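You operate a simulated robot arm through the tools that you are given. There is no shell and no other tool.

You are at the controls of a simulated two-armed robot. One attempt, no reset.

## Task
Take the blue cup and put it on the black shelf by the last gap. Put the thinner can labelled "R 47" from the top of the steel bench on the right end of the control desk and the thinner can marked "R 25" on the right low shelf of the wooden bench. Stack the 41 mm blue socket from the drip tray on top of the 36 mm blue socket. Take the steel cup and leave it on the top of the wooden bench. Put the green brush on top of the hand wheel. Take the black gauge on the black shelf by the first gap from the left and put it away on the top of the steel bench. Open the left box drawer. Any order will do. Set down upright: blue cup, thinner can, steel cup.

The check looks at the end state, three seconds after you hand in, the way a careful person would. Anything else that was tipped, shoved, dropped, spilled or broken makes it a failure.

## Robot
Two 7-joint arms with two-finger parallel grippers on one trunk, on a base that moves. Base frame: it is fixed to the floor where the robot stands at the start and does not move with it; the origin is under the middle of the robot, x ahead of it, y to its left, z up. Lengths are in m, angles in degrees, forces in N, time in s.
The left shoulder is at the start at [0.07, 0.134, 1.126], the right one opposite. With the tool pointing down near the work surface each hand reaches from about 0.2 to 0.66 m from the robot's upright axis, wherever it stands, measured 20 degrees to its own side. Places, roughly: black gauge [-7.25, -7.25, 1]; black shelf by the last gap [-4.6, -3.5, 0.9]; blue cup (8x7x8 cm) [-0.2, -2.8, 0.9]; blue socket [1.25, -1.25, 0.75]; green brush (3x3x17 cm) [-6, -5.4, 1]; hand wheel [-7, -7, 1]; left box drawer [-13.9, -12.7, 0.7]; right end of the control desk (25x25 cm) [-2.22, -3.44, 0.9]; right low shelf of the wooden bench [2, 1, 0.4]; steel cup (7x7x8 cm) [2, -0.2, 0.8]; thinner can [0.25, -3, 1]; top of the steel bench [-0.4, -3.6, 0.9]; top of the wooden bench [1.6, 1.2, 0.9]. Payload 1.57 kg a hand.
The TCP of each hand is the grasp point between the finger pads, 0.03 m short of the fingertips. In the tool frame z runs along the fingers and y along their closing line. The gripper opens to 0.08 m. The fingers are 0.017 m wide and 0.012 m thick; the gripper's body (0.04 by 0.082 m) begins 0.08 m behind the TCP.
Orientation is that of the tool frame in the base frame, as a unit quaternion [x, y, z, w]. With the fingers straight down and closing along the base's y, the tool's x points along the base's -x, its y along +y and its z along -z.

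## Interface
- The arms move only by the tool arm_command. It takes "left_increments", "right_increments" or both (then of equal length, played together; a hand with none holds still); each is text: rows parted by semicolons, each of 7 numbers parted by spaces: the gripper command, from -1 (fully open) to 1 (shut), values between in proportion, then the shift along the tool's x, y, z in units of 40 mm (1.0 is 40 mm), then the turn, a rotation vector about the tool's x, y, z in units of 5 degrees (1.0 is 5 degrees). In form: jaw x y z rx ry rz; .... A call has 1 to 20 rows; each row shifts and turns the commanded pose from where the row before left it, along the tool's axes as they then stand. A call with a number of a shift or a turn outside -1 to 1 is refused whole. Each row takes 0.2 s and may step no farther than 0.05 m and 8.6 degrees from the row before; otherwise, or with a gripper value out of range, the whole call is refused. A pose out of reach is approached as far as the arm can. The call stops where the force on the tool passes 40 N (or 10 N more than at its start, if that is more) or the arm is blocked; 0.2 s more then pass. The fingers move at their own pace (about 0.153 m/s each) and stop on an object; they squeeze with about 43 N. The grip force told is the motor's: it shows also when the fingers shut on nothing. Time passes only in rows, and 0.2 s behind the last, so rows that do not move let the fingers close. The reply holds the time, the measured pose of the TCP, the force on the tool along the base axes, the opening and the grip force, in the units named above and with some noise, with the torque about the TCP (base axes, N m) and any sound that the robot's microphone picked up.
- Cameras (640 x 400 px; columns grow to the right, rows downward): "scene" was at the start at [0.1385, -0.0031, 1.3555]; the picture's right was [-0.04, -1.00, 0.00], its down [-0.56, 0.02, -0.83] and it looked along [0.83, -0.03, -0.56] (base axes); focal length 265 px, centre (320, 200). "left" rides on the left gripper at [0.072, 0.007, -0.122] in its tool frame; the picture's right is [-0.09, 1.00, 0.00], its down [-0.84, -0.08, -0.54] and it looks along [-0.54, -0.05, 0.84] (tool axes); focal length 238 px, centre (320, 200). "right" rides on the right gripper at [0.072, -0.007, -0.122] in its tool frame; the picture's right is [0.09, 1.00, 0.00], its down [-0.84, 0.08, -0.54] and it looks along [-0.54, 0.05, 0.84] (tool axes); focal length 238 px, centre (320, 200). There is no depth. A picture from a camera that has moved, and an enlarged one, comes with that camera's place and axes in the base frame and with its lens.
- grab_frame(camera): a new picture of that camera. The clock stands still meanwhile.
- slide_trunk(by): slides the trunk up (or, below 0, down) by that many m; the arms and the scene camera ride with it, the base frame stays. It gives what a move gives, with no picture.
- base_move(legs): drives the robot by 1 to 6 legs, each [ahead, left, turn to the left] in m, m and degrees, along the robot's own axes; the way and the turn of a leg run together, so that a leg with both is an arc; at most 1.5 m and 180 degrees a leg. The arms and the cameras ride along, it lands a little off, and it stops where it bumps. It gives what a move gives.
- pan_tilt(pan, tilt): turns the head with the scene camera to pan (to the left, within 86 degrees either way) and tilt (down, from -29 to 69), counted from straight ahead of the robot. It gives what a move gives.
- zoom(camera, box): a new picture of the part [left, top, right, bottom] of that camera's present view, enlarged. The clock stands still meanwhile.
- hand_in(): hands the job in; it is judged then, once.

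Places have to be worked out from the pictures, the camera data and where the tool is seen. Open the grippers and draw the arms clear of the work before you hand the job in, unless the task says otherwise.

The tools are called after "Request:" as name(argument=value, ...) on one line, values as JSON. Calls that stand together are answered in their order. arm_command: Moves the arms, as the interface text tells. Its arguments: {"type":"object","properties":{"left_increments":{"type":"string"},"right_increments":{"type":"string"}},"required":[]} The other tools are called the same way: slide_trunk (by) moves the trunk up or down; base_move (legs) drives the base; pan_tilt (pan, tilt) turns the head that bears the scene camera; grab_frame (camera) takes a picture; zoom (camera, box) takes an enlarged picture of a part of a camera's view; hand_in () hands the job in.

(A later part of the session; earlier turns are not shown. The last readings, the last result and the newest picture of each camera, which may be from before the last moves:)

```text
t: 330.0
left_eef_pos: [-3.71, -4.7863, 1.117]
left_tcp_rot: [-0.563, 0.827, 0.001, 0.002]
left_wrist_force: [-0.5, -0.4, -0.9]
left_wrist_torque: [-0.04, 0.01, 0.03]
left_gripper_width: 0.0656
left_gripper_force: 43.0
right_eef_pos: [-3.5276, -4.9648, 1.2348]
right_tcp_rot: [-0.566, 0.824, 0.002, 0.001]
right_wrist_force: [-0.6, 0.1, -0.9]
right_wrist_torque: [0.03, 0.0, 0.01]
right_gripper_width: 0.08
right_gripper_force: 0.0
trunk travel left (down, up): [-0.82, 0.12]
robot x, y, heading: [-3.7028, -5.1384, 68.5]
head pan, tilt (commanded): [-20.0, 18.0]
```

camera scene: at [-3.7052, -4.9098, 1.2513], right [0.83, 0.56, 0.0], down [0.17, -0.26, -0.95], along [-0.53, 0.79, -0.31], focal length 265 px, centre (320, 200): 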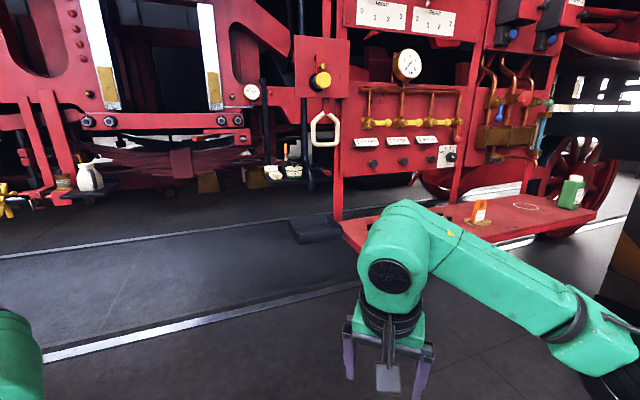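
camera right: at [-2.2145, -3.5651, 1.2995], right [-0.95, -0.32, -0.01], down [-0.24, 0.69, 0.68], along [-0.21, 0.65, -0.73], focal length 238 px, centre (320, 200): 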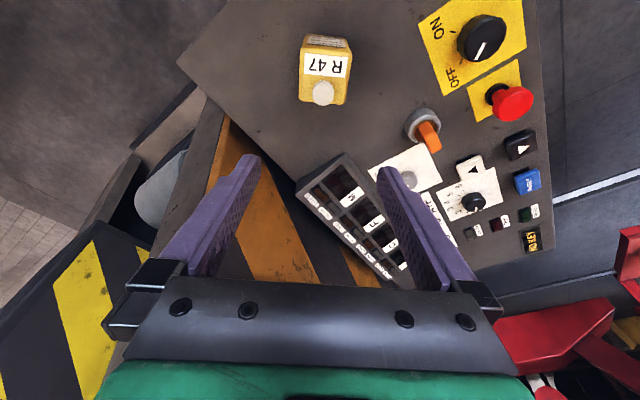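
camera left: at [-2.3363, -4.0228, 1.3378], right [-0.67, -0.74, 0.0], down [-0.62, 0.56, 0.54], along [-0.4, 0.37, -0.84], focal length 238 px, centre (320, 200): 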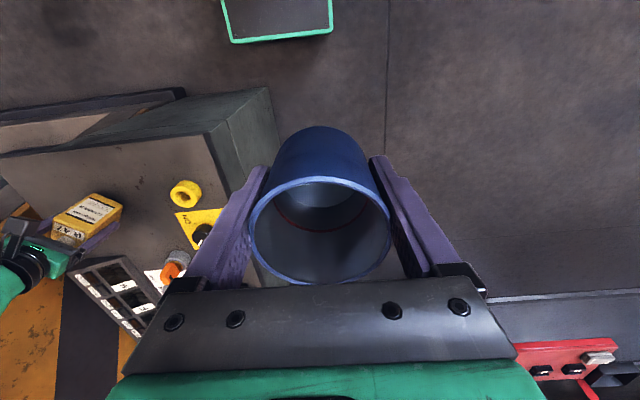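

I step sideways toward the locomotive in part and re-check the scene.

Request:
base_move(legs=[[0, 0.75, 0]])

Request:
pan_tilt(pan=20, tilt=22)

Request:
grab_frame(camera="scene")

Request:
grab_frame(camera="left")

```text
t: 334.1
left_eef_pos: [-4.401, -4.5151, 1.1173]
left_tcp_rot: [-0.564, 0.826, 0.001, 0.001]
left_wrist_force: [-0.4, 0.4, -0.2]
left_wrist_torque: [-0.02, 0.01, -0.02]
left_gripper_width: 0.0655
left_gripper_force: 42.5
right_eef_pos: [-4.2196, -4.6948, 1.2341]
right_tcp_rot: [-0.565, 0.825, 0.002, 0.001]
right_wrist_force: [0.8, -0.2, -0.1]
right_wrist_torque: [-0.02, 0.0, 0.0]
right_gripper_width: 0.0801
right_gripper_force: 0.0
trunk travel left (down, up): [-0.82, 0.12]
robot x, y, heading: [-4.3949, -4.8656, 68.4]
head pan, tilt (commanded): [-20.0, 18.0]
```

```text
t: 335.1
left_eef_pos: [-4.4015, -4.5155, 1.1178]
left_tcp_rot: [-0.563, 0.827, 0.001, 0.002]
left_wrist_force: [-0.7, 0.2, -1.0]
left_wrist_torque: [0.05, 0.0, -0.04]
left_gripper_width: 0.0654
left_gripper_force: 42.8
right_eef_pos: [-4.2199, -4.6939, 1.235]
right_tcp_rot: [-0.565, 0.825, 0.002, 0.002]
right_wrist_force: [-0.4, -0.6, -0.8]
right_wrist_torque: [-0.02, -0.01, -0.03]
right_gripper_width: 0.0798
right_gripper_force: 0.1
trunk travel left (down, up): [-0.82, 0.12]
robot x, y, heading: [-4.3969, -4.8682, 68.5]
head pan, tilt (commanded): [20.0, 22.0]
```

```text
taken
camera scene: at [-4.3734, -4.7276, 1.4948], right [1.0, -0.03, 0.0], down [-0.01, -0.37, -0.93], along [0.02, 0.93, -0.37], focal length 265 px, centre (320, 200)
```

scene: 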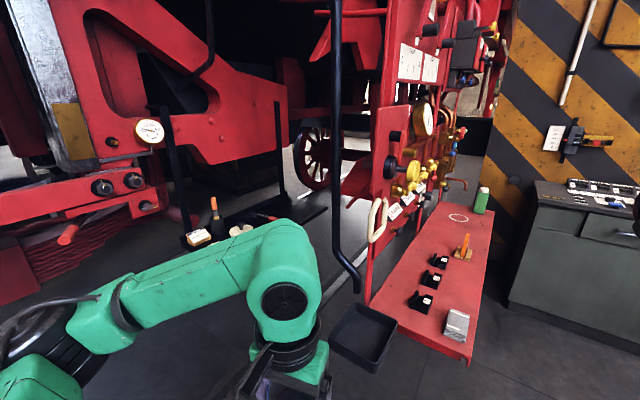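

```text
taken
camera left: at [-4.4346, -4.5793, 1.2379], right [-0.89, 0.45, 0.0], down [0.38, 0.75, 0.54], along [0.25, 0.49, -0.84], focal length 238 px, centre (320, 200)
```

left: 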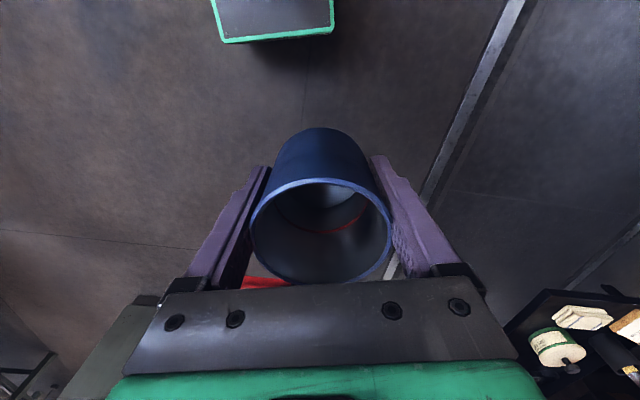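

I zoom on the shelf from this new angle.

Request:
zoom(camera="scene", box=[140, 90, 360, 260])

Request:
zoom(camera="left", box=[480, 260, 640, 400])

```text
2.35 times, centred on (250, 175) of scene
camera zoom: at [-4.3734, -4.7276, 1.4948], right [1.0, -0.03, 0.0], down [-0.01, -0.37, -0.93], along [0.02, 0.93, -0.37], focal length 625 px, centre (485, 259)
```

zoom: 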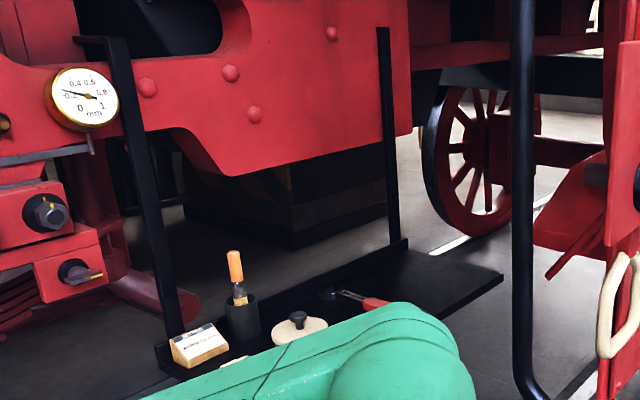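

```text
2.86 times, centred on (560, 330) of left
camera zoom: at [-4.4346, -4.5793, 1.2379], right [-0.89, 0.45, 0.0], down [0.38, 0.75, 0.54], along [0.25, 0.49, -0.84], focal length 681 px, centre (-366, -171)
```

zoom: 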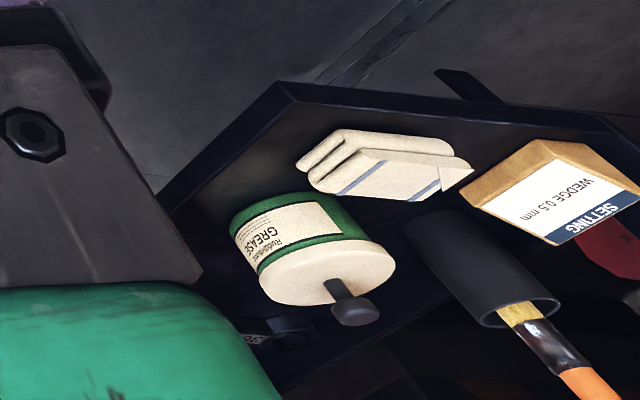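

The shelf spans inward 3.4–4.11 with its front edge at s≈-2.77; a good free spot is just right of the grease tin, at about (-4.56,-3.71). I'll stand at ≈(-4.556,-4.367) heading ~52°, so I rotate, sidestep left, and tuck the right hand a bit more.

Request:
arm_command(right_increments="-1 0 0.8 0 0 0 0; -1 0 0.8 0 0 0 0; -1 0 0 0 0 0 0")

Request:
base_move(legs=[[0, 0, -16], [0, 0.4, 0]])

Request:
pan_tilt(pan=20, tilt=28)

Request:
grab_frame(camera="scene")

Request:
grab_frame(camera="left")

```text
t: 335.9
left_eef_pos: [-4.4012, -4.5158, 1.1177]
left_tcp_rot: [-0.563, 0.827, 0.002, 0.0]
left_wrist_force: [0.5, 1.0, -0.5]
left_wrist_torque: [-0.01, 0.0, 0.03]
left_gripper_width: 0.0654
left_gripper_force: 43.6
right_eef_pos: [-4.279, -4.6698, 1.2337]
right_tcp_rot: [-0.565, 0.825, 0.003, 0.0]
right_wrist_force: [-1.1, 0.8, 0.7]
right_wrist_torque: [0.01, 0.01, 0.01]
right_gripper_width: 0.08
right_gripper_force: 0.0
trunk travel left (down, up): [-0.82, 0.12]
robot x, y, heading: [-4.3934, -4.87, 68.8]
head pan, tilt (commanded): [20.0, 22.0]
```

```text
t: 339.4
left_eef_pos: [-4.6208, -4.2842, 1.1181]
left_tcp_rot: [-0.441, 0.897, 0.001, 0.001]
left_wrist_force: [0.8, 0.4, -1.5]
left_wrist_torque: [-0.01, 0.04, -0.04]
left_gripper_width: 0.0655
left_gripper_force: 43.0
right_eef_pos: [-4.5447, -4.4668, 1.2345]
right_tcp_rot: [-0.444, 0.896, 0.003, 0.001]
right_wrist_force: [0.6, -0.7, -0.2]
right_wrist_torque: [-0.03, 0.0, 0.0]
right_gripper_width: 0.0801
right_gripper_force: 0.1
trunk travel left (down, up): [-0.82, 0.12]
robot x, y, heading: [-4.7114, -4.6231, 52.4]
head pan, tilt (commanded): [20.0, 22.0]
```

```text
t: 340.0
left_eef_pos: [-4.6225, -4.2841, 1.1178]
left_tcp_rot: [-0.441, 0.897, 0.001, 0.002]
left_wrist_force: [-0.4, 0.1, -1.6]
left_wrist_torque: [-0.02, 0.01, -0.04]
left_gripper_width: 0.0655
left_gripper_force: 42.9
right_eef_pos: [-4.5475, -4.4668, 1.2348]
right_tcp_rot: [-0.445, 0.895, 0.003, 0.001]
right_wrist_force: [0.0, 0.7, -0.2]
right_wrist_torque: [0.0, -0.01, -0.03]
right_gripper_width: 0.08
right_gripper_force: 0.0
trunk travel left (down, up): [-0.82, 0.12]
robot x, y, heading: [-4.7107, -4.6211, 52.2]
head pan, tilt (commanded): [20.0, 28.0]
```

```text
taken
camera scene: at [-4.654, -4.4969, 1.4852], right [0.95, -0.3, 0.0], down [-0.14, -0.45, -0.88], along [0.27, 0.84, -0.47], focal length 265 px, centre (320, 200)
```

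scene: 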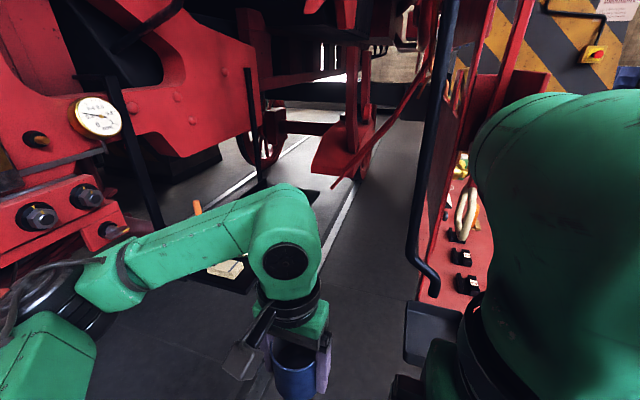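

```text
taken
camera left: at [-4.6712, -4.3359, 1.2378], right [-0.73, 0.68, 0.0], down [0.57, 0.61, 0.54], along [0.37, 0.4, -0.84], focal length 238 px, centre (320, 200)
```

left: 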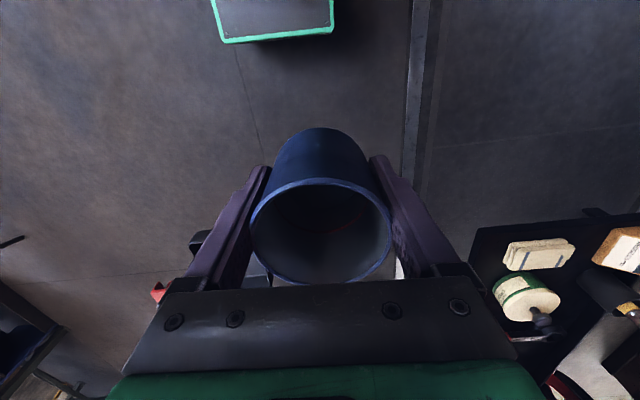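

Clearances look fine (elbow ~17 cm from the frame bolts; hose ahead on the right). I shift 5 cm left and 20 cm ahead, then look again.

Request:
base_move(legs=[[0, 0.05, 0], [0.2, 0, 0]])

Request:
grab_frame(camera="scene")

Request:
grab_frame(camera="right")

Request:
grab_frame(camera="left")

```text
t: 342.1
left_eef_pos: [-4.5409, -4.0991, 1.119]
left_tcp_rot: [-0.44, 0.898, 0.002, 0.002]
left_wrist_force: [0.0, 0.2, -0.9]
left_wrist_torque: [0.02, -0.04, 0.0]
left_gripper_width: 0.0657
left_gripper_force: 43.3
right_eef_pos: [-4.4666, -4.2825, 1.2351]
right_tcp_rot: [-0.443, 0.896, 0.004, 0.003]
right_wrist_force: [1.0, 0.0, 0.2]
right_wrist_torque: [0.05, -0.03, -0.01]
right_gripper_width: 0.0801
right_gripper_force: 0.0
trunk travel left (down, up): [-0.82, 0.12]
robot x, y, heading: [-4.6283, -4.4368, 52.3]
head pan, tilt (commanded): [20.0, 28.0]
```

```text
taken
camera scene: at [-4.5741, -4.3133, 1.4856], right [0.95, -0.3, 0.0], down [-0.14, -0.45, -0.88], along [0.27, 0.84, -0.47], focal length 265 px, centre (320, 200)
```

scene: 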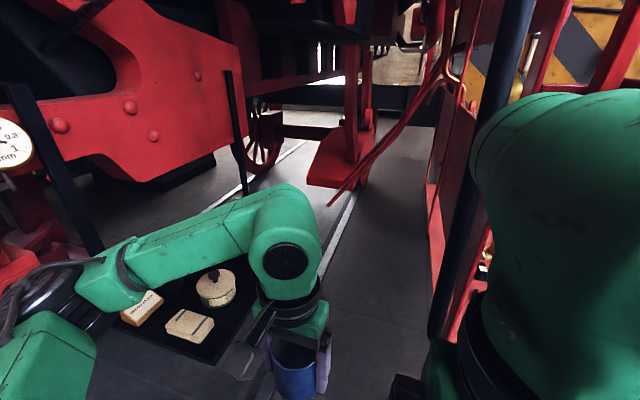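

```text
taken
camera right: at [-4.5053, -4.3441, 1.3563], right [-0.85, 0.53, 0.0], down [0.44, 0.71, 0.55], along [0.29, 0.47, -0.84], focal length 238 px, centre (320, 200)
```

right: 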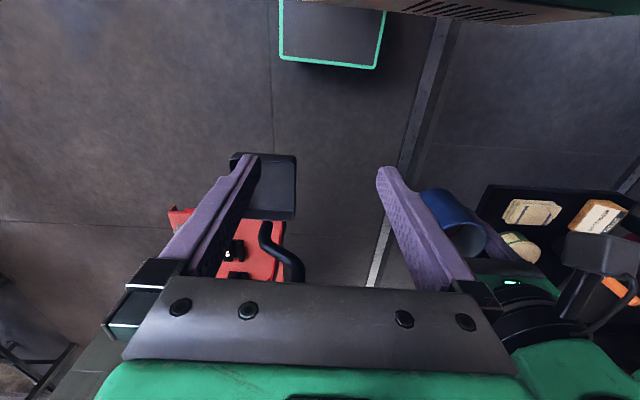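

```text
taken
camera left: at [-4.5909, -4.1516, 1.2387], right [-0.73, 0.68, 0.0], down [0.57, 0.61, 0.55], along [0.37, 0.4, -0.84], focal length 238 px, centre (320, 200)
```

left: 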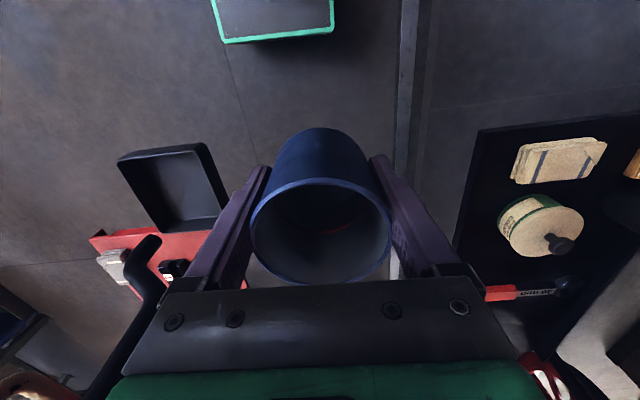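

The left camera now gives the shelf precisely: front edge s≈-2.79, tin at (-4.680,-3.749), tool tip at (-4.542,-3.579). Target spot: (-4.58,-3.689). I tuck the right hand 5 cm more to the left and move 12 cm ahead.

Request:
arm_command(right_increments="-1 0.2 0.6 0 0 0 0; -1 0 0.6 0 0 0 0; -1 0 0 0 0 0 0")

Request:
base_move(legs=[[0.12, 0, 0]])

Request:
grab_frame(camera="left")

Request:
grab_frame(camera="right")

```text
t: 342.9
left_eef_pos: [-4.5382, -4.0968, 1.1165]
left_tcp_rot: [-0.44, 0.898, 0.0, 0.001]
left_wrist_force: [1.5, -0.1, -1.2]
left_wrist_torque: [0.01, -0.01, 0.0]
left_gripper_width: 0.0656
left_gripper_force: 42.7
right_eef_pos: [-4.5078, -4.2564, 1.2351]
right_tcp_rot: [-0.444, 0.896, 0.002, 0.001]
right_wrist_force: [0.5, 0.0, 0.9]
right_wrist_torque: [-0.01, 0.02, -0.02]
right_gripper_width: 0.08
right_gripper_force: 0.1
trunk travel left (down, up): [-0.82, 0.12]
robot x, y, heading: [-4.6301, -4.436, 52.3]
head pan, tilt (commanded): [20.0, 28.0]
```

```text
t: 344.2
left_eef_pos: [-4.4961, -4.0358, 1.1323]
left_tcp_rot: [-0.433, 0.901, 0.007, 0.023]
left_wrist_force: [-0.3, 0.9, -1.0]
left_wrist_torque: [-0.03, 0.05, -0.03]
left_gripper_width: 0.0657
left_gripper_force: 42.8
right_eef_pos: [-4.4709, -4.2008, 1.2476]
right_tcp_rot: [-0.438, 0.898, 0.01, 0.026]
right_wrist_force: [0.6, 0.7, -0.4]
right_wrist_torque: [-0.03, 0.04, 0.04]
right_gripper_width: 0.0797
right_gripper_force: 0.1
trunk travel left (down, up): [-0.82, 0.12]
robot x, y, heading: [-4.5569, -4.3487, 51.3]
head pan, tilt (commanded): [20.0, 28.0]
```

```text
taken
camera left: at [-4.5508, -4.0915, 1.2493], right [-0.72, 0.69, 0.0], down [0.56, 0.59, 0.58], along [0.41, 0.42, -0.81], focal length 238 px, centre (320, 200)
```

left: 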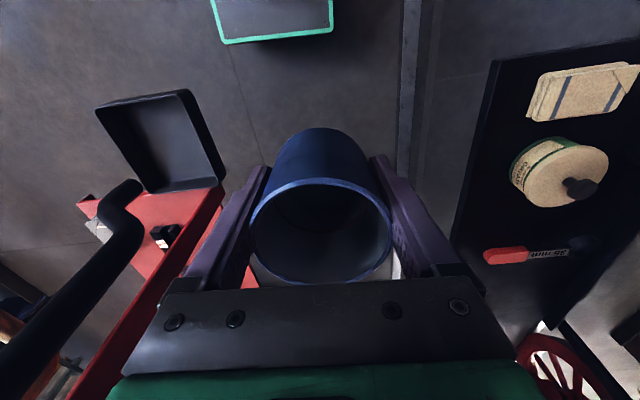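

```text
taken
camera right: at [-4.5153, -4.2658, 1.3642], right [-0.84, 0.54, -0.01], down [0.43, 0.68, 0.59], along [0.33, 0.49, -0.81], focal length 238 px, centre (320, 200)
```

right: 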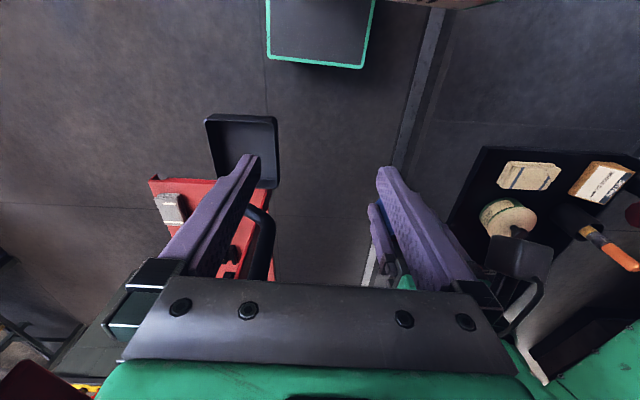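

The robot tilted about 2.5° and turned slightly: my body is touching the tray on the right. I back off at once.

Request:
base_move(legs=[[-0.06, 0, 0]])

Request:
grab_frame(camera="right")

Request:
grab_frame(camera="left")

```text
t: 345.2
left_eef_pos: [-4.498, -4.0503, 1.1151]
left_tcp_rot: [-0.433, 0.901, 0.0, 0.002]
left_wrist_force: [-0.3, 0.0, -1.9]
left_wrist_torque: [-0.03, -0.02, 0.01]
left_gripper_width: 0.0656
left_gripper_force: 43.1
right_eef_pos: [-4.4697, -4.2113, 1.2329]
right_tcp_rot: [-0.438, 0.899, 0.003, 0.005]
right_wrist_force: [-0.7, 1.2, 0.3]
right_wrist_torque: [-0.04, 0.01, 0.03]
right_gripper_width: 0.08
right_gripper_force: 0.0
trunk travel left (down, up): [-0.82, 0.12]
robot x, y, heading: [-4.5922, -4.3933, 51.5]
head pan, tilt (commanded): [20.0, 28.0]
```

```text
taken
camera right: at [-4.5092, -4.2727, 1.354], right [-0.84, 0.54, 0.0], down [0.45, 0.7, 0.55], along [0.3, 0.46, -0.84], focal length 238 px, centre (320, 200)
```

right: 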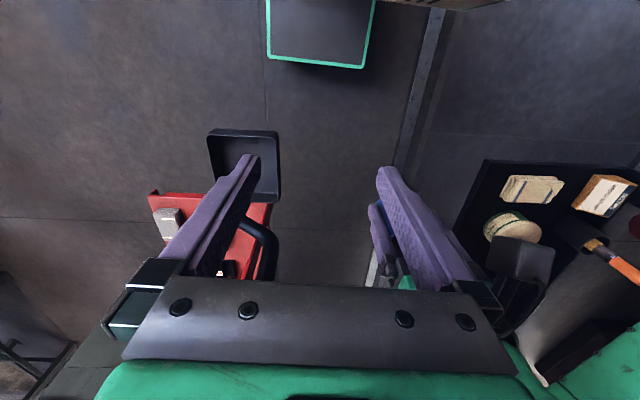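

```text
taken
camera left: at [-4.5485, -4.1021, 1.2354], right [-0.72, 0.69, 0.0], down [0.58, 0.6, 0.54], along [0.38, 0.39, -0.84], focal length 238 px, centre (320, 200)
```

left: 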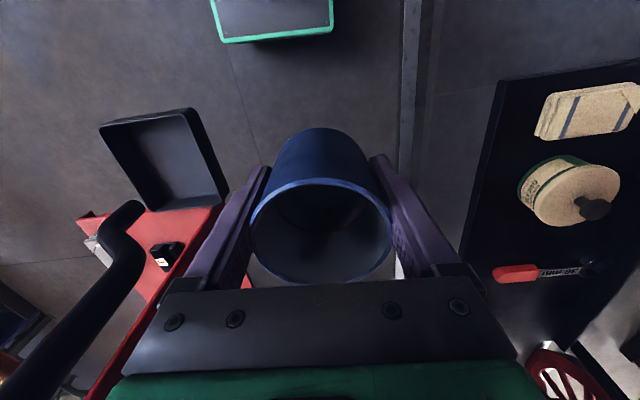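

The likely culprit: with the right hand tucked, its elbow points forward and met the rack. I back off 25 cm, and re-pose the right hand out to my right so its elbow swings behind.

Request:
base_move(legs=[[-0.25, 0, 0]])

Request:
arm_command(right_increments="-1 0 -0.9 0 0 0 0; -1 0 -0.9 0 0 0 0; -1 0 -0.9 0 0 0 0; -1 0 -0.9 0 0 0 0; -1 0 -0.9 0 0 0 0; -1 0 -0.9 0 0 0 0; -1 0 -0.9 0 0 0 0; -1 0 -0.9 0 0 0 0; -1 0 -0.9 0 0 0 0; -1 0 -0.9 0 0 0 0; -1 0 0 0 0 0 0")

Request:
pan_tilt(pan=-10, tilt=20)

Request:
grab_frame(camera="scene")

```text
t: 347.0
left_eef_pos: [-4.6434, -4.239, 1.11]
left_tcp_rot: [-0.432, 0.902, -0.001, -0.005]
left_wrist_force: [-0.3, 0.2, -0.2]
left_wrist_torque: [0.02, 0.0, 0.04]
left_gripper_width: 0.0655
left_gripper_force: 42.8
right_eef_pos: [-4.6146, -4.3993, 1.2303]
right_tcp_rot: [-0.438, 0.899, 0.001, -0.003]
right_wrist_force: [0.0, -0.2, -0.1]
right_wrist_torque: [0.02, 0.02, -0.02]
right_gripper_width: 0.0797
right_gripper_force: 0.1
trunk travel left (down, up): [-0.82, 0.12]
robot x, y, heading: [-4.7495, -4.5921, 51.5]
head pan, tilt (commanded): [20.0, 28.0]
```

```text
t: 349.4
left_eef_pos: [-4.645, -4.2407, 1.1113]
left_tcp_rot: [-0.432, 0.902, -0.002, -0.004]
left_wrist_force: [-0.2, -0.2, -0.4]
left_wrist_torque: [-0.01, 0.02, -0.01]
left_gripper_width: 0.0656
left_gripper_force: 43.6
right_eef_pos: [-4.3522, -4.5356, 1.2093]
right_tcp_rot: [-0.438, 0.899, 0.002, -0.002]
right_wrist_force: [-0.4, 0.1, 1.2]
right_wrist_torque: [0.0, -0.01, -0.01]
right_gripper_width: 0.0799
right_gripper_force: 0.1
right hand out of reach, approached as far as the arm can: row 7, 8, 9, 10
trunk travel left (down, up): [-0.82, 0.12]
robot x, y, heading: [-4.7467, -4.5878, 51.2]
head pan, tilt (commanded): [20.0, 28.0]
```

```text
t: 350.3
left_eef_pos: [-4.6449, -4.2402, 1.1118]
left_tcp_rot: [-0.432, 0.902, -0.002, -0.004]
left_wrist_force: [0.2, -0.2, -0.9]
left_wrist_torque: [0.02, 0.0, 0.01]
left_gripper_width: 0.0657
left_gripper_force: 43.5
right_eef_pos: [-4.3519, -4.5346, 1.2104]
right_tcp_rot: [-0.438, 0.899, 0.001, -0.002]
right_wrist_force: [-0.2, -0.1, 0.0]
right_wrist_torque: [0.01, -0.02, 0.0]
right_gripper_width: 0.0796
right_gripper_force: 0.0
trunk travel left (down, up): [-0.82, 0.12]
robot x, y, heading: [-4.7482, -4.5902, 51.2]
head pan, tilt (commanded): [-10.0, 20.0]
```

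```text
taken
camera scene: at [-4.6481, -4.489, 1.498], right [0.66, -0.75, 0.0], down [-0.26, -0.23, -0.94], along [0.7, 0.62, -0.34], focal length 265 px, centre (320, 200)
```

scene: 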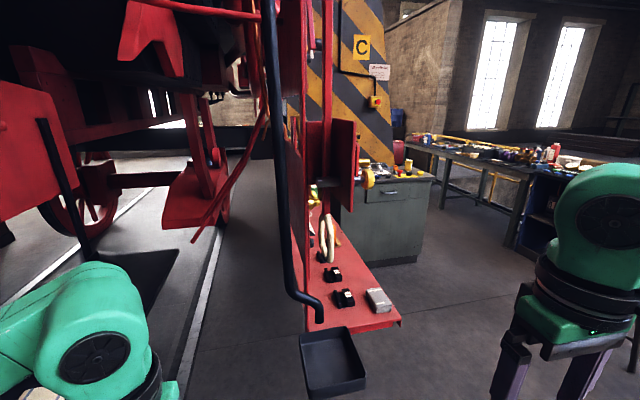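

Everything on the rack looks intact. I pull the right hand back a bit more, then approach again with the elbow out of the way.

Request:
arm_command(right_increments="-1 0.9 0 0 0 0 0; -1 0.9 0 0 0 0 0; -1 0.5 0 0 0 0 0; -1 0 0 0 0 0 0")

Request:
base_move(legs=[[0.22, 0.01, 0.8]])

Request:
grab_frame(camera="scene")

```text
t: 351.3
left_eef_pos: [-4.6446, -4.2406, 1.1113]
left_tcp_rot: [-0.432, 0.902, -0.001, -0.004]
left_wrist_force: [-0.3, 0.1, -1.4]
left_wrist_torque: [0.0, 0.05, -0.03]
left_gripper_width: 0.0658
left_gripper_force: 43.0
right_eef_pos: [-4.4238, -4.5541, 1.2005]
right_tcp_rot: [-0.438, 0.899, 0.001, -0.002]
right_wrist_force: [0.3, 0.4, -0.1]
right_wrist_torque: [-0.04, 0.01, -0.01]
right_gripper_width: 0.0802
right_gripper_force: 0.0
right hand out of reach, approached as far as the arm can: row 1, 2, 3
trunk travel left (down, up): [-0.82, 0.12]
robot x, y, heading: [-4.7481, -4.5898, 51.5]
head pan, tilt (commanded): [-10.0, 20.0]
```

```text
t: 353.0
left_eef_pos: [-4.5197, -4.0622, 1.1132]
left_tcp_rot: [-0.437, 0.899, 0.0, -0.004]
left_wrist_force: [0.6, 0.5, -1.0]
left_wrist_torque: [0.03, -0.03, 0.0]
left_gripper_width: 0.0655
left_gripper_force: 43.0
right_eef_pos: [-4.2968, -4.3737, 1.1999]
right_tcp_rot: [-0.442, 0.897, 0.002, -0.001]
right_wrist_force: [-0.6, 0.3, -1.2]
right_wrist_torque: [-0.01, -0.01, 0.01]
right_gripper_width: 0.0801
right_gripper_force: 0.2
trunk travel left (down, up): [-0.82, 0.12]
robot x, y, heading: [-4.6182, -4.4088, 51.9]
head pan, tilt (commanded): [-10.0, 20.0]
```

```text
taken
camera scene: at [-4.5223, -4.3118, 1.4983], right [0.67, -0.74, 0.0], down [-0.25, -0.23, -0.94], along [0.7, 0.63, -0.34], focal length 265 px, centre (320, 200)
```

scene: 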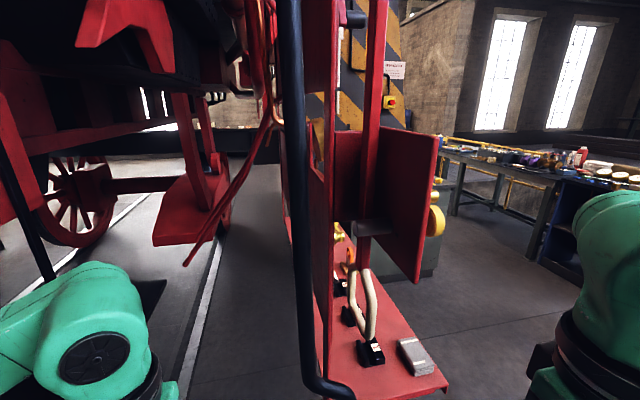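

Clear so far. I creep another 8 cm ahead and check for tilt.

Request:
base_move(legs=[[0.08, 0, 0]])

Request:
grab_frame(camera="left")

```text
t: 354.1
left_eef_pos: [-4.4738, -4.0016, 1.1133]
left_tcp_rot: [-0.436, 0.9, 0.0, -0.001]
left_wrist_force: [-0.5, 0.1, -1.3]
left_wrist_torque: [-0.01, -0.03, -0.02]
left_gripper_width: 0.0654
left_gripper_force: 42.5
right_eef_pos: [-4.2491, -4.3137, 1.2016]
right_tcp_rot: [-0.442, 0.897, 0.003, 0.0]
right_wrist_force: [0.2, -0.5, 0.2]
right_wrist_torque: [0.04, 0.0, 0.01]
right_gripper_width: 0.0798
right_gripper_force: 0.1
trunk travel left (down, up): [-0.82, 0.12]
robot x, y, heading: [-4.5756, -4.3511, 52.0]
head pan, tilt (commanded): [-10.0, 20.0]
```

```text
taken
camera left: at [-4.5228, -4.0535, 1.2348], right [-0.73, 0.69, 0.0], down [0.58, 0.61, 0.54], along [0.37, 0.39, -0.84], focal length 238 px, centre (320, 200)
```

left: 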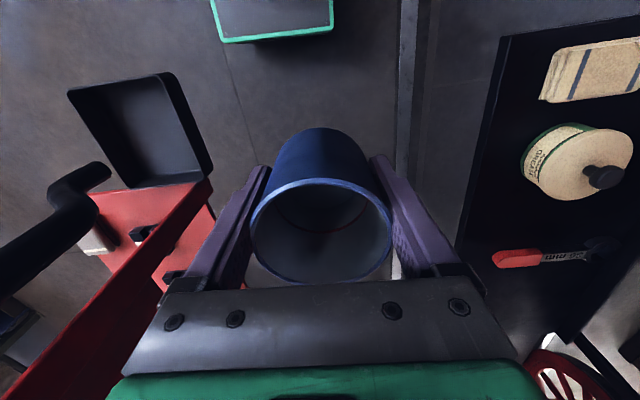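

No tilt this time. Refined target on the shelf: (-4.58,-3.667), 6 cm from the front edge, clear of tin and tool. I move the cup over it at z≈1.11.

Request:
arm_command(left_increments="1 -0.619 0.906 0 0 0 0; 1 -0.619 0.906 0 0 0 0; 1 -0.619 0.906 0 0 0 0; 1 -0.619 0.906 0 0 0 0; 1 -0.619 0.906 0 0 0 0; 1 -0.619 0.906 0 0 0 0; 1 -0.619 0.906 0 0 0 0; 1 -0.619 0.906 0 0 0 0; 1 0 0 0 0 0 0")

Request:
grab_frame(camera="left")

Request:
pan_tilt(pan=30, tilt=30)

Request:
grab_frame(camera="scene")

```text
t: 356.1
left_eef_pos: [-4.544, -3.7667, 1.1099]
left_tcp_rot: [-0.437, 0.899, -0.001, -0.005]
left_wrist_force: [-0.1, 0.0, -2.2]
left_wrist_torque: [0.0, 0.03, 0.02]
left_gripper_width: 0.0655
left_gripper_force: 42.6
left hand out of reach, approached as far as the arm can: row 6, 7, 8
right_eef_pos: [-4.2455, -4.3094, 1.2002]
right_tcp_rot: [-0.442, 0.897, 0.001, -0.003]
right_wrist_force: [-0.1, -1.3, -0.3]
right_wrist_torque: [0.0, -0.03, 0.0]
right_gripper_width: 0.0798
right_gripper_force: 0.1
trunk travel left (down, up): [-0.82, 0.12]
robot x, y, heading: [-4.5721, -4.3523, 52.0]
head pan, tilt (commanded): [-10.0, 20.0]
```

```text
taken
camera left: at [-4.5926, -3.8175, 1.2322], right [-0.73, 0.69, 0.0], down [0.58, 0.61, 0.53], along [0.37, 0.39, -0.85], focal length 238 px, centre (320, 200)
```

left: 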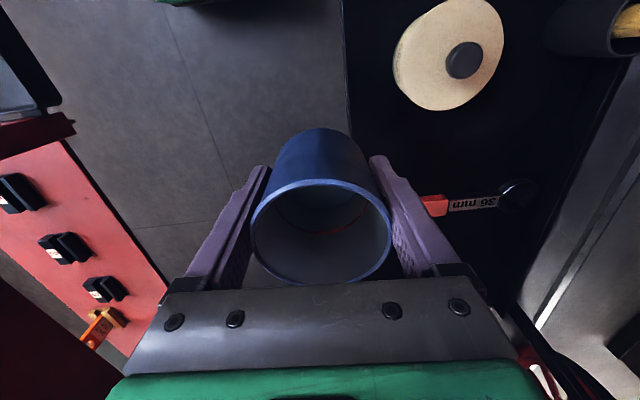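

```text
t: 357.2
left_eef_pos: [-4.5435, -3.7659, 1.1115]
left_tcp_rot: [-0.437, 0.899, -0.001, -0.004]
left_wrist_force: [0.2, 0.2, -1.7]
left_wrist_torque: [-0.01, 0.01, 0.03]
left_gripper_width: 0.0655
left_gripper_force: 43.0
right_eef_pos: [-4.2465, -4.3091, 1.2003]
right_tcp_rot: [-0.442, 0.897, 0.001, -0.002]
right_wrist_force: [0.0, -0.4, 1.2]
right_wrist_torque: [0.0, 0.01, -0.03]
right_gripper_width: 0.08
right_gripper_force: 0.0
trunk travel left (down, up): [-0.82, 0.12]
robot x, y, heading: [-4.5713, -4.3482, 52.1]
head pan, tilt (commanded): [30.0, 30.0]
```

```text
taken
camera scene: at [-4.5282, -4.2192, 1.482], right [0.99, -0.14, 0.0], down [-0.07, -0.5, -0.87], along [0.12, 0.86, -0.5], focal length 265 px, centre (320, 200)
```

scene: 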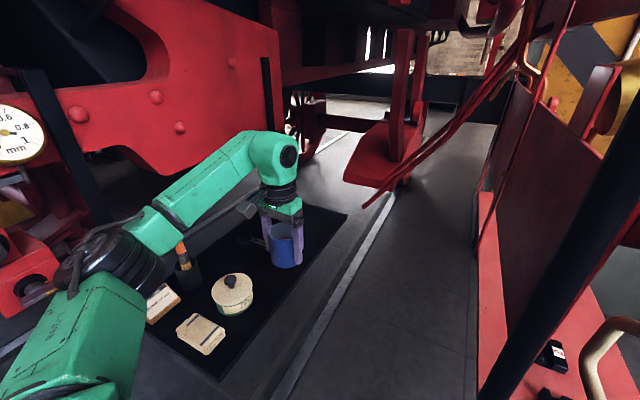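

The reach limit depends on how far the hand is below the shoulder. I raise the trunk 0.1 m and lower the hand to just above shelf level, then move in.

Request:
slide_trunk(by=0.1)

Request:
arm_command(left_increments="1 0 0 0.8 0 0 0; 1 0 0 0.9 0 0 0; 1 0 0 0.9 0 0 0; 1 0 0 0.9 0 0 0; 1 0 0 0.9 0 0 0; 1 0 0 0.9 0 0 0; 1 0 0 0 0 0 0")

Request:
grab_frame(camera="left")

Request:
grab_frame(camera="scene")

```text
t: 358.5
left_eef_pos: [-4.5441, -3.7676, 1.2104]
left_tcp_rot: [-0.437, 0.899, -0.002, -0.005]
left_wrist_force: [0.3, 0.3, -1.4]
left_wrist_torque: [-0.01, 0.05, 0.0]
left_gripper_width: 0.0655
left_gripper_force: 42.8
right_eef_pos: [-4.2472, -4.3105, 1.3015]
right_tcp_rot: [-0.442, 0.897, 0.001, -0.002]
right_wrist_force: [0.4, 0.4, 0.6]
right_wrist_torque: [0.01, 0.0, -0.03]
right_gripper_width: 0.0798
right_gripper_force: 0.0
trunk travel left (down, up): [-0.92, 0.02]
robot x, y, heading: [-4.5702, -4.3522, 52.0]
head pan, tilt (commanded): [30.0, 30.0]
```

```text
t: 360.1
left_eef_pos: [-4.5453, -3.7672, 0.9986]
left_tcp_rot: [-0.438, 0.899, -0.001, -0.003]
left_wrist_force: [0.2, -0.2, -1.3]
left_wrist_torque: [0.03, -0.02, -0.01]
left_gripper_width: 0.0657
left_gripper_force: 42.6
right_eef_pos: [-4.2453, -4.3093, 1.2998]
right_tcp_rot: [-0.442, 0.897, 0.0, -0.002]
right_wrist_force: [-0.1, 0.1, -0.1]
right_wrist_torque: [0.0, -0.01, -0.03]
right_gripper_width: 0.08
right_gripper_force: 0.1
trunk travel left (down, up): [-0.92, 0.02]
robot x, y, heading: [-4.572, -4.3499, 52.0]
head pan, tilt (commanded): [30.0, 30.0]
```

```text
taken
camera left: at [-4.5944, -3.8194, 1.1203], right [-0.73, 0.69, 0.0], down [0.58, 0.61, 0.54], along [0.37, 0.39, -0.84], focal length 238 px, centre (320, 200)
```

left: 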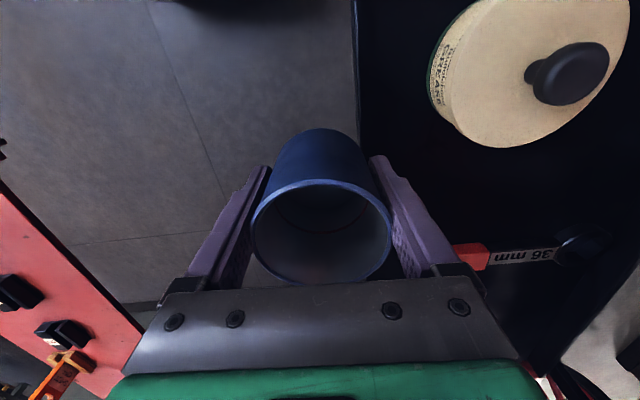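

```text
taken
camera scene: at [-4.5283, -4.2194, 1.582], right [0.99, -0.14, 0.0], down [-0.07, -0.5, -0.87], along [0.12, 0.86, -0.5], focal length 265 px, centre (320, 200)
```

scene: 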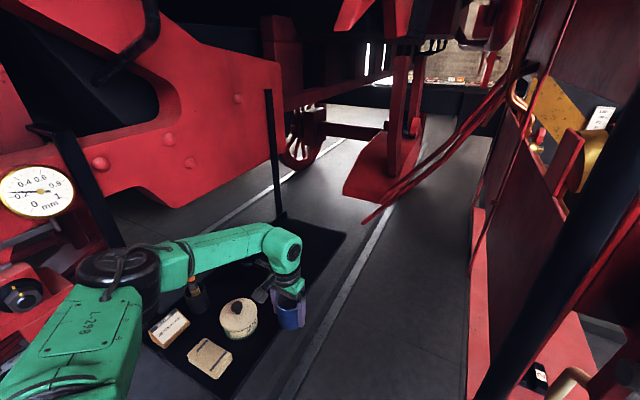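

Now at z≈1.0 I move the cup in over the target spot.

Request:
arm_command(left_increments="1 -0.36 0.556 0.06 0 0 0; 1 -0.36 0.556 0.06 0 0 0; 1 -0.36 0.556 0.06 0 0 0; 1 -0.36 0.556 0.06 0 0 0; 1 0 0 0 0 0 0")

Request:
grab_frame(camera="left")

Request:
grab_frame(camera="scene")

```text
t: 361.3
left_eef_pos: [-4.5469, -3.7675, 0.9984]
left_tcp_rot: [-0.438, 0.899, -0.001, -0.005]
left_wrist_force: [0.2, -1.0, -1.1]
left_wrist_torque: [0.04, 0.0, 0.0]
left_gripper_width: 0.0659
left_gripper_force: 43.2
left hand out of reach, approached as far as the arm can: row 1, 2, 3, 4
right_eef_pos: [-4.2463, -4.3099, 1.3005]
right_tcp_rot: [-0.442, 0.897, 0.001, -0.003]
right_wrist_force: [0.2, -0.3, -0.6]
right_wrist_torque: [-0.01, 0.01, -0.01]
right_gripper_width: 0.0799
right_gripper_force: 0.1
trunk travel left (down, up): [-0.92, 0.02]
robot x, y, heading: [-4.5714, -4.3501, 51.9]
head pan, tilt (commanded): [30.0, 30.0]
```

```text
taken
camera left: at [-4.5945, -3.8195, 1.1202], right [-0.73, 0.69, 0.0], down [0.58, 0.61, 0.53], along [0.37, 0.39, -0.85], focal length 238 px, centre (320, 200)
```

left: 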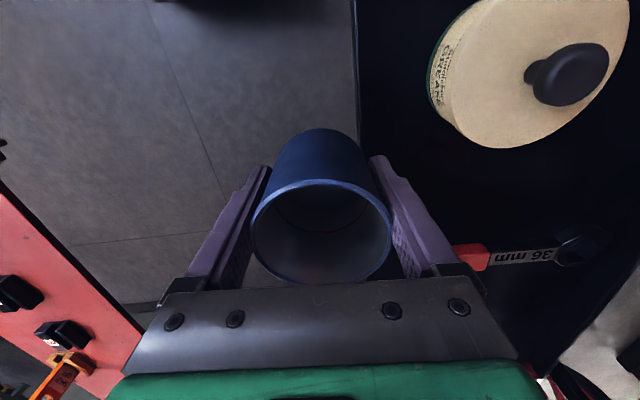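

```text
taken
camera scene: at [-4.5282, -4.2191, 1.5819], right [0.99, -0.14, 0.0], down [-0.07, -0.5, -0.87], along [0.12, 0.86, -0.5], focal length 265 px, centre (320, 200)
```

scene: 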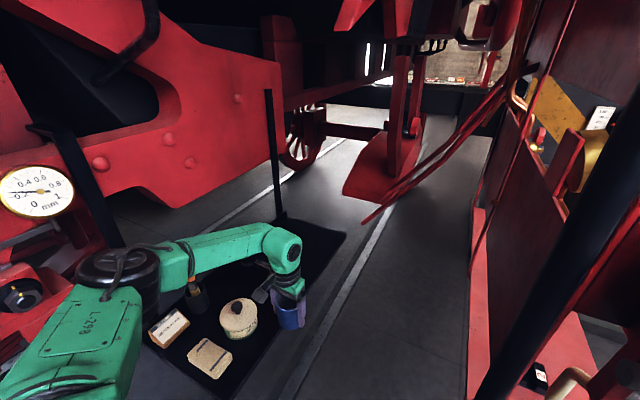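

Still limited: it's the tool yaw relative to the arm direction (I saw the same at the drip tray). I rotate the hand 30° counter-clockwise about the vertical (cup stays upright), then move in.

Request:
arm_command(left_increments="1 0 0 0 0 0 -1; 1 0 0 0 0 0 -1; 1 0 0 0 0 0 -1; 1 0 0 0 0 0 -1; 1 0 0 0 0 0 -1; 1 0 0 0 0 0 -1; 1 0 0 0 0 0 0")

```text
t: 362.9
left_eef_pos: [-4.5464, -3.769, 0.9992]
left_tcp_rot: [-0.655, 0.755, 0.0, -0.004]
left_wrist_force: [0.6, 0.9, -1.2]
left_wrist_torque: [-0.02, 0.01, 0.01]
left_gripper_width: 0.0654
left_gripper_force: 43.3
right_eef_pos: [-4.2459, -4.3089, 1.3005]
right_tcp_rot: [-0.442, 0.897, 0.001, -0.003]
right_wrist_force: [0.2, -0.2, -0.2]
right_wrist_torque: [-0.01, -0.02, 0.04]
right_gripper_width: 0.08
right_gripper_force: 0.1
trunk travel left (down, up): [-0.92, 0.02]
robot x, y, heading: [-4.5706, -4.3505, 51.9]
head pan, tilt (commanded): [30.0, 30.0]
```

Rotation done. Now I move the remaining distance to the target.

Request:
arm_command(left_increments="1 -0.6 0.297 0.05 0 0 0; 1 -0.6 0.297 0.05 0 0 0; 1 -0.6 0.297 0.05 0 0 0; 1 -0.6 0.297 0.05 0 0 0; 1 0 0 0 0 0 0")

Request:
grab_frame(camera="left")

Request:
grab_frame(camera="scene")

```text
t: 364.1
left_eef_pos: [-4.58, -3.674, 0.9924]
left_tcp_rot: [-0.655, 0.756, 0.0, -0.004]
left_wrist_force: [-0.2, -0.3, -1.4]
left_wrist_torque: [-0.02, -0.01, 0.02]
left_gripper_width: 0.0656
left_gripper_force: 42.9
left hand out of reach, approached as far as the arm can: row 4
right_eef_pos: [-4.2475, -4.3102, 1.3011]
right_tcp_rot: [-0.443, 0.897, 0.001, -0.002]
right_wrist_force: [0.9, -0.3, 0.7]
right_wrist_torque: [-0.02, 0.01, 0.02]
right_gripper_width: 0.0801
right_gripper_force: 0.0
trunk travel left (down, up): [-0.92, 0.02]
robot x, y, heading: [-4.5719, -4.349, 51.8]
head pan, tilt (commanded): [30.0, 30.0]
```

```text
taken
camera left: at [-4.5966, -3.7426, 1.1133], right [-0.97, 0.23, 0.0], down [0.2, 0.82, 0.54], along [0.12, 0.52, -0.84], focal length 238 px, centre (320, 200)
```

left: 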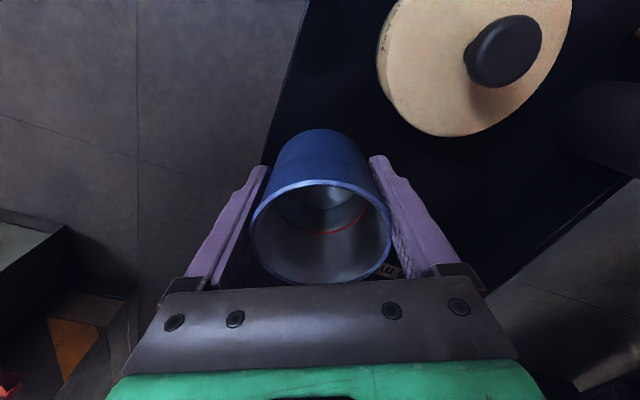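

```text
taken
camera scene: at [-4.5289, -4.2194, 1.582], right [0.99, -0.14, 0.0], down [-0.07, -0.5, -0.87], along [0.12, 0.86, -0.5], focal length 265 px, centre (320, 200)
```

scene: 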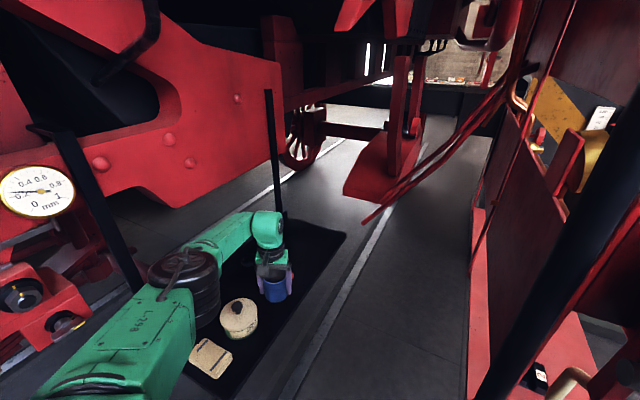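

The cup is over the spot: ~5.5 cm in from the front edge, ~3.6 cm clear of the tin. I lower it and feel for contact.

Request:
arm_command(left_increments="1 0 0 0.35 0 0 0; 1 0 0 0.35 0 0 0; 1 0 0 0 0 0 0")

Request:
arm_command(left_increments="1 0 0 0.08 0 0 0; 1 0 0 0 0 0 0")

Request:
arm_command(left_increments="1 0 0 0.08 0 0 0; 1 0 0 0 0 0 0")

Request:
zoom(camera="scene", box=[190, 200, 330, 320])

```text
t: 364.9
left_eef_pos: [-4.5797, -3.6806, 0.9657]
left_tcp_rot: [-0.655, 0.756, 0.0, -0.003]
left_wrist_force: [0.2, -1.0, -1.0]
left_wrist_torque: [0.01, -0.03, 0.01]
left_gripper_width: 0.0656
left_gripper_force: 43.4
left hand out of reach, approached as far as the arm can: row 1, 2
right_eef_pos: [-4.2463, -4.3096, 1.3006]
right_tcp_rot: [-0.442, 0.897, 0.002, -0.002]
right_wrist_force: [0.4, 0.3, 0.2]
right_wrist_torque: [0.01, -0.02, 0.01]
right_gripper_width: 0.0798
right_gripper_force: 0.0
trunk travel left (down, up): [-0.92, 0.02]
robot x, y, heading: [-4.5738, -4.3507, 52.2]
head pan, tilt (commanded): [30.0, 30.0]
```

```text
t: 365.5
left_eef_pos: [-4.5801, -3.6831, 0.9627]
left_tcp_rot: [-0.655, 0.755, 0.0, -0.003]
left_wrist_force: [0.9, 0.4, -0.8]
left_wrist_torque: [-0.01, 0.0, -0.01]
left_gripper_width: 0.0655
left_gripper_force: 43.2
right_eef_pos: [-4.2461, -4.3096, 1.3014]
right_tcp_rot: [-0.443, 0.897, 0.001, -0.002]
right_wrist_force: [0.7, -0.2, 0.5]
right_wrist_torque: [0.03, 0.0, -0.01]
right_gripper_width: 0.08
right_gripper_force: 0.0
trunk travel left (down, up): [-0.92, 0.02]
robot x, y, heading: [-4.5703, -4.3468, 51.9]
head pan, tilt (commanded): [30.0, 30.0]
```

```text
t: 366.1
left_eef_pos: [-4.5796, -3.684, 0.9605]
left_tcp_rot: [-0.655, 0.756, 0.001, -0.004]
left_wrist_force: [-0.5, 0.4, -1.4]
left_wrist_torque: [-0.01, 0.01, 0.0]
left_gripper_width: 0.0657
left_gripper_force: 43.5
right_eef_pos: [-4.2468, -4.3093, 1.3023]
right_tcp_rot: [-0.442, 0.897, 0.001, -0.002]
right_wrist_force: [0.5, -0.4, 0.1]
right_wrist_torque: [0.0, 0.0, -0.01]
right_gripper_width: 0.08
right_gripper_force: 0.1
trunk travel left (down, up): [-0.92, 0.02]
robot x, y, heading: [-4.5708, -4.3486, 52.0]
head pan, tilt (commanded): [30.0, 30.0]
```

```text
3.33 times, centred on (260, 260) of scene
camera zoom: at [-4.5283, -4.2191, 1.5819], right [0.99, -0.14, 0.0], down [-0.07, -0.5, -0.87], along [0.12, 0.86, -0.5], focal length 885 px, centre (520, 0)
```

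zoom: 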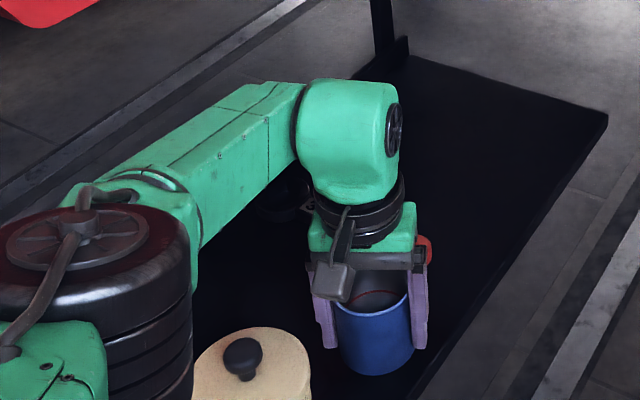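

Continuing down in 3 mm steps.

Request:
arm_command(left_increments="1 0 0 0.08 0 0 0; 1 0 0 0 0 0 0")

Request:
arm_command(left_increments="1 0 0 0.08 0 0 0; 1 0 0 0 0 0 0")

Request:
arm_command(left_increments="1 0 0 0.08 0 0 0; 1 0 0 0 0 0 0")

Request:
arm_command(left_increments="1 0 0 0.08 0 0 0; 1 0 0 0 0 0 0")

```text
t: 366.7
left_eef_pos: [-4.5801, -3.6841, 0.9573]
left_tcp_rot: [-0.655, 0.756, 0.001, -0.003]
left_wrist_force: [0.3, -0.1, -0.4]
left_wrist_torque: [-0.05, 0.01, 0.01]
left_gripper_width: 0.0656
left_gripper_force: 43.2
left hand out of reach, approached as far as the arm can: row 1
right_eef_pos: [-4.248, -4.3097, 1.3014]
right_tcp_rot: [-0.442, 0.897, 0.001, -0.002]
right_wrist_force: [0.5, 0.2, 0.2]
right_wrist_torque: [0.0, -0.01, -0.05]
right_gripper_width: 0.0801
right_gripper_force: 0.0
trunk travel left (down, up): [-0.92, 0.02]
robot x, y, heading: [-4.5713, -4.3479, 52.0]
head pan, tilt (commanded): [30.0, 30.0]
```

```text
t: 367.3
left_eef_pos: [-4.5806, -3.6857, 0.9552]
left_tcp_rot: [-0.655, 0.756, 0.0, -0.005]
left_wrist_force: [0.3, 0.0, -1.5]
left_wrist_torque: [-0.03, 0.03, 0.03]
left_gripper_width: 0.0655
left_gripper_force: 43.0
right_eef_pos: [-4.2462, -4.3102, 1.3007]
right_tcp_rot: [-0.442, 0.897, 0.001, -0.002]
right_wrist_force: [0.9, 0.5, 0.2]
right_wrist_torque: [-0.01, 0.0, -0.02]
right_gripper_width: 0.0797
right_gripper_force: 0.1
trunk travel left (down, up): [-0.92, 0.02]
robot x, y, heading: [-4.5717, -4.351, 52.3]
head pan, tilt (commanded): [30.0, 30.0]
```

```text
t: 367.9
left_eef_pos: [-4.5805, -3.6861, 0.952]
left_tcp_rot: [-0.655, 0.755, 0.0, -0.004]
left_wrist_force: [-0.2, -0.1, -0.1]
left_wrist_torque: [-0.02, 0.01, -0.01]
left_gripper_width: 0.0655
left_gripper_force: 43.4
right_eef_pos: [-4.2471, -4.3092, 1.3018]
right_tcp_rot: [-0.442, 0.897, 0.0, -0.002]
right_wrist_force: [0.5, 0.0, -0.7]
right_wrist_torque: [0.02, 0.0, 0.0]
right_gripper_width: 0.08
right_gripper_force: 0.1
trunk travel left (down, up): [-0.92, 0.02]
robot x, y, heading: [-4.5719, -4.348, 52.1]
head pan, tilt (commanded): [30.0, 30.0]
```

```text
t: 368.5
left_eef_pos: [-4.5803, -3.6871, 0.9499]
left_tcp_rot: [-0.655, 0.755, 0.001, -0.004]
left_wrist_force: [-0.4, -0.1, -1.5]
left_wrist_torque: [-0.03, -0.03, -0.02]
left_gripper_width: 0.0657
left_gripper_force: 42.6
right_eef_pos: [-4.2466, -4.3094, 1.3003]
right_tcp_rot: [-0.442, 0.897, 0.002, -0.002]
right_wrist_force: [0.3, 0.8, 0.2]
right_wrist_torque: [-0.01, 0.0, 0.01]
right_gripper_width: 0.0801
right_gripper_force: 0.2
trunk travel left (down, up): [-0.92, 0.02]
robot x, y, heading: [-4.5692, -4.3488, 51.8]
head pan, tilt (commanded): [30.0, 30.0]
```

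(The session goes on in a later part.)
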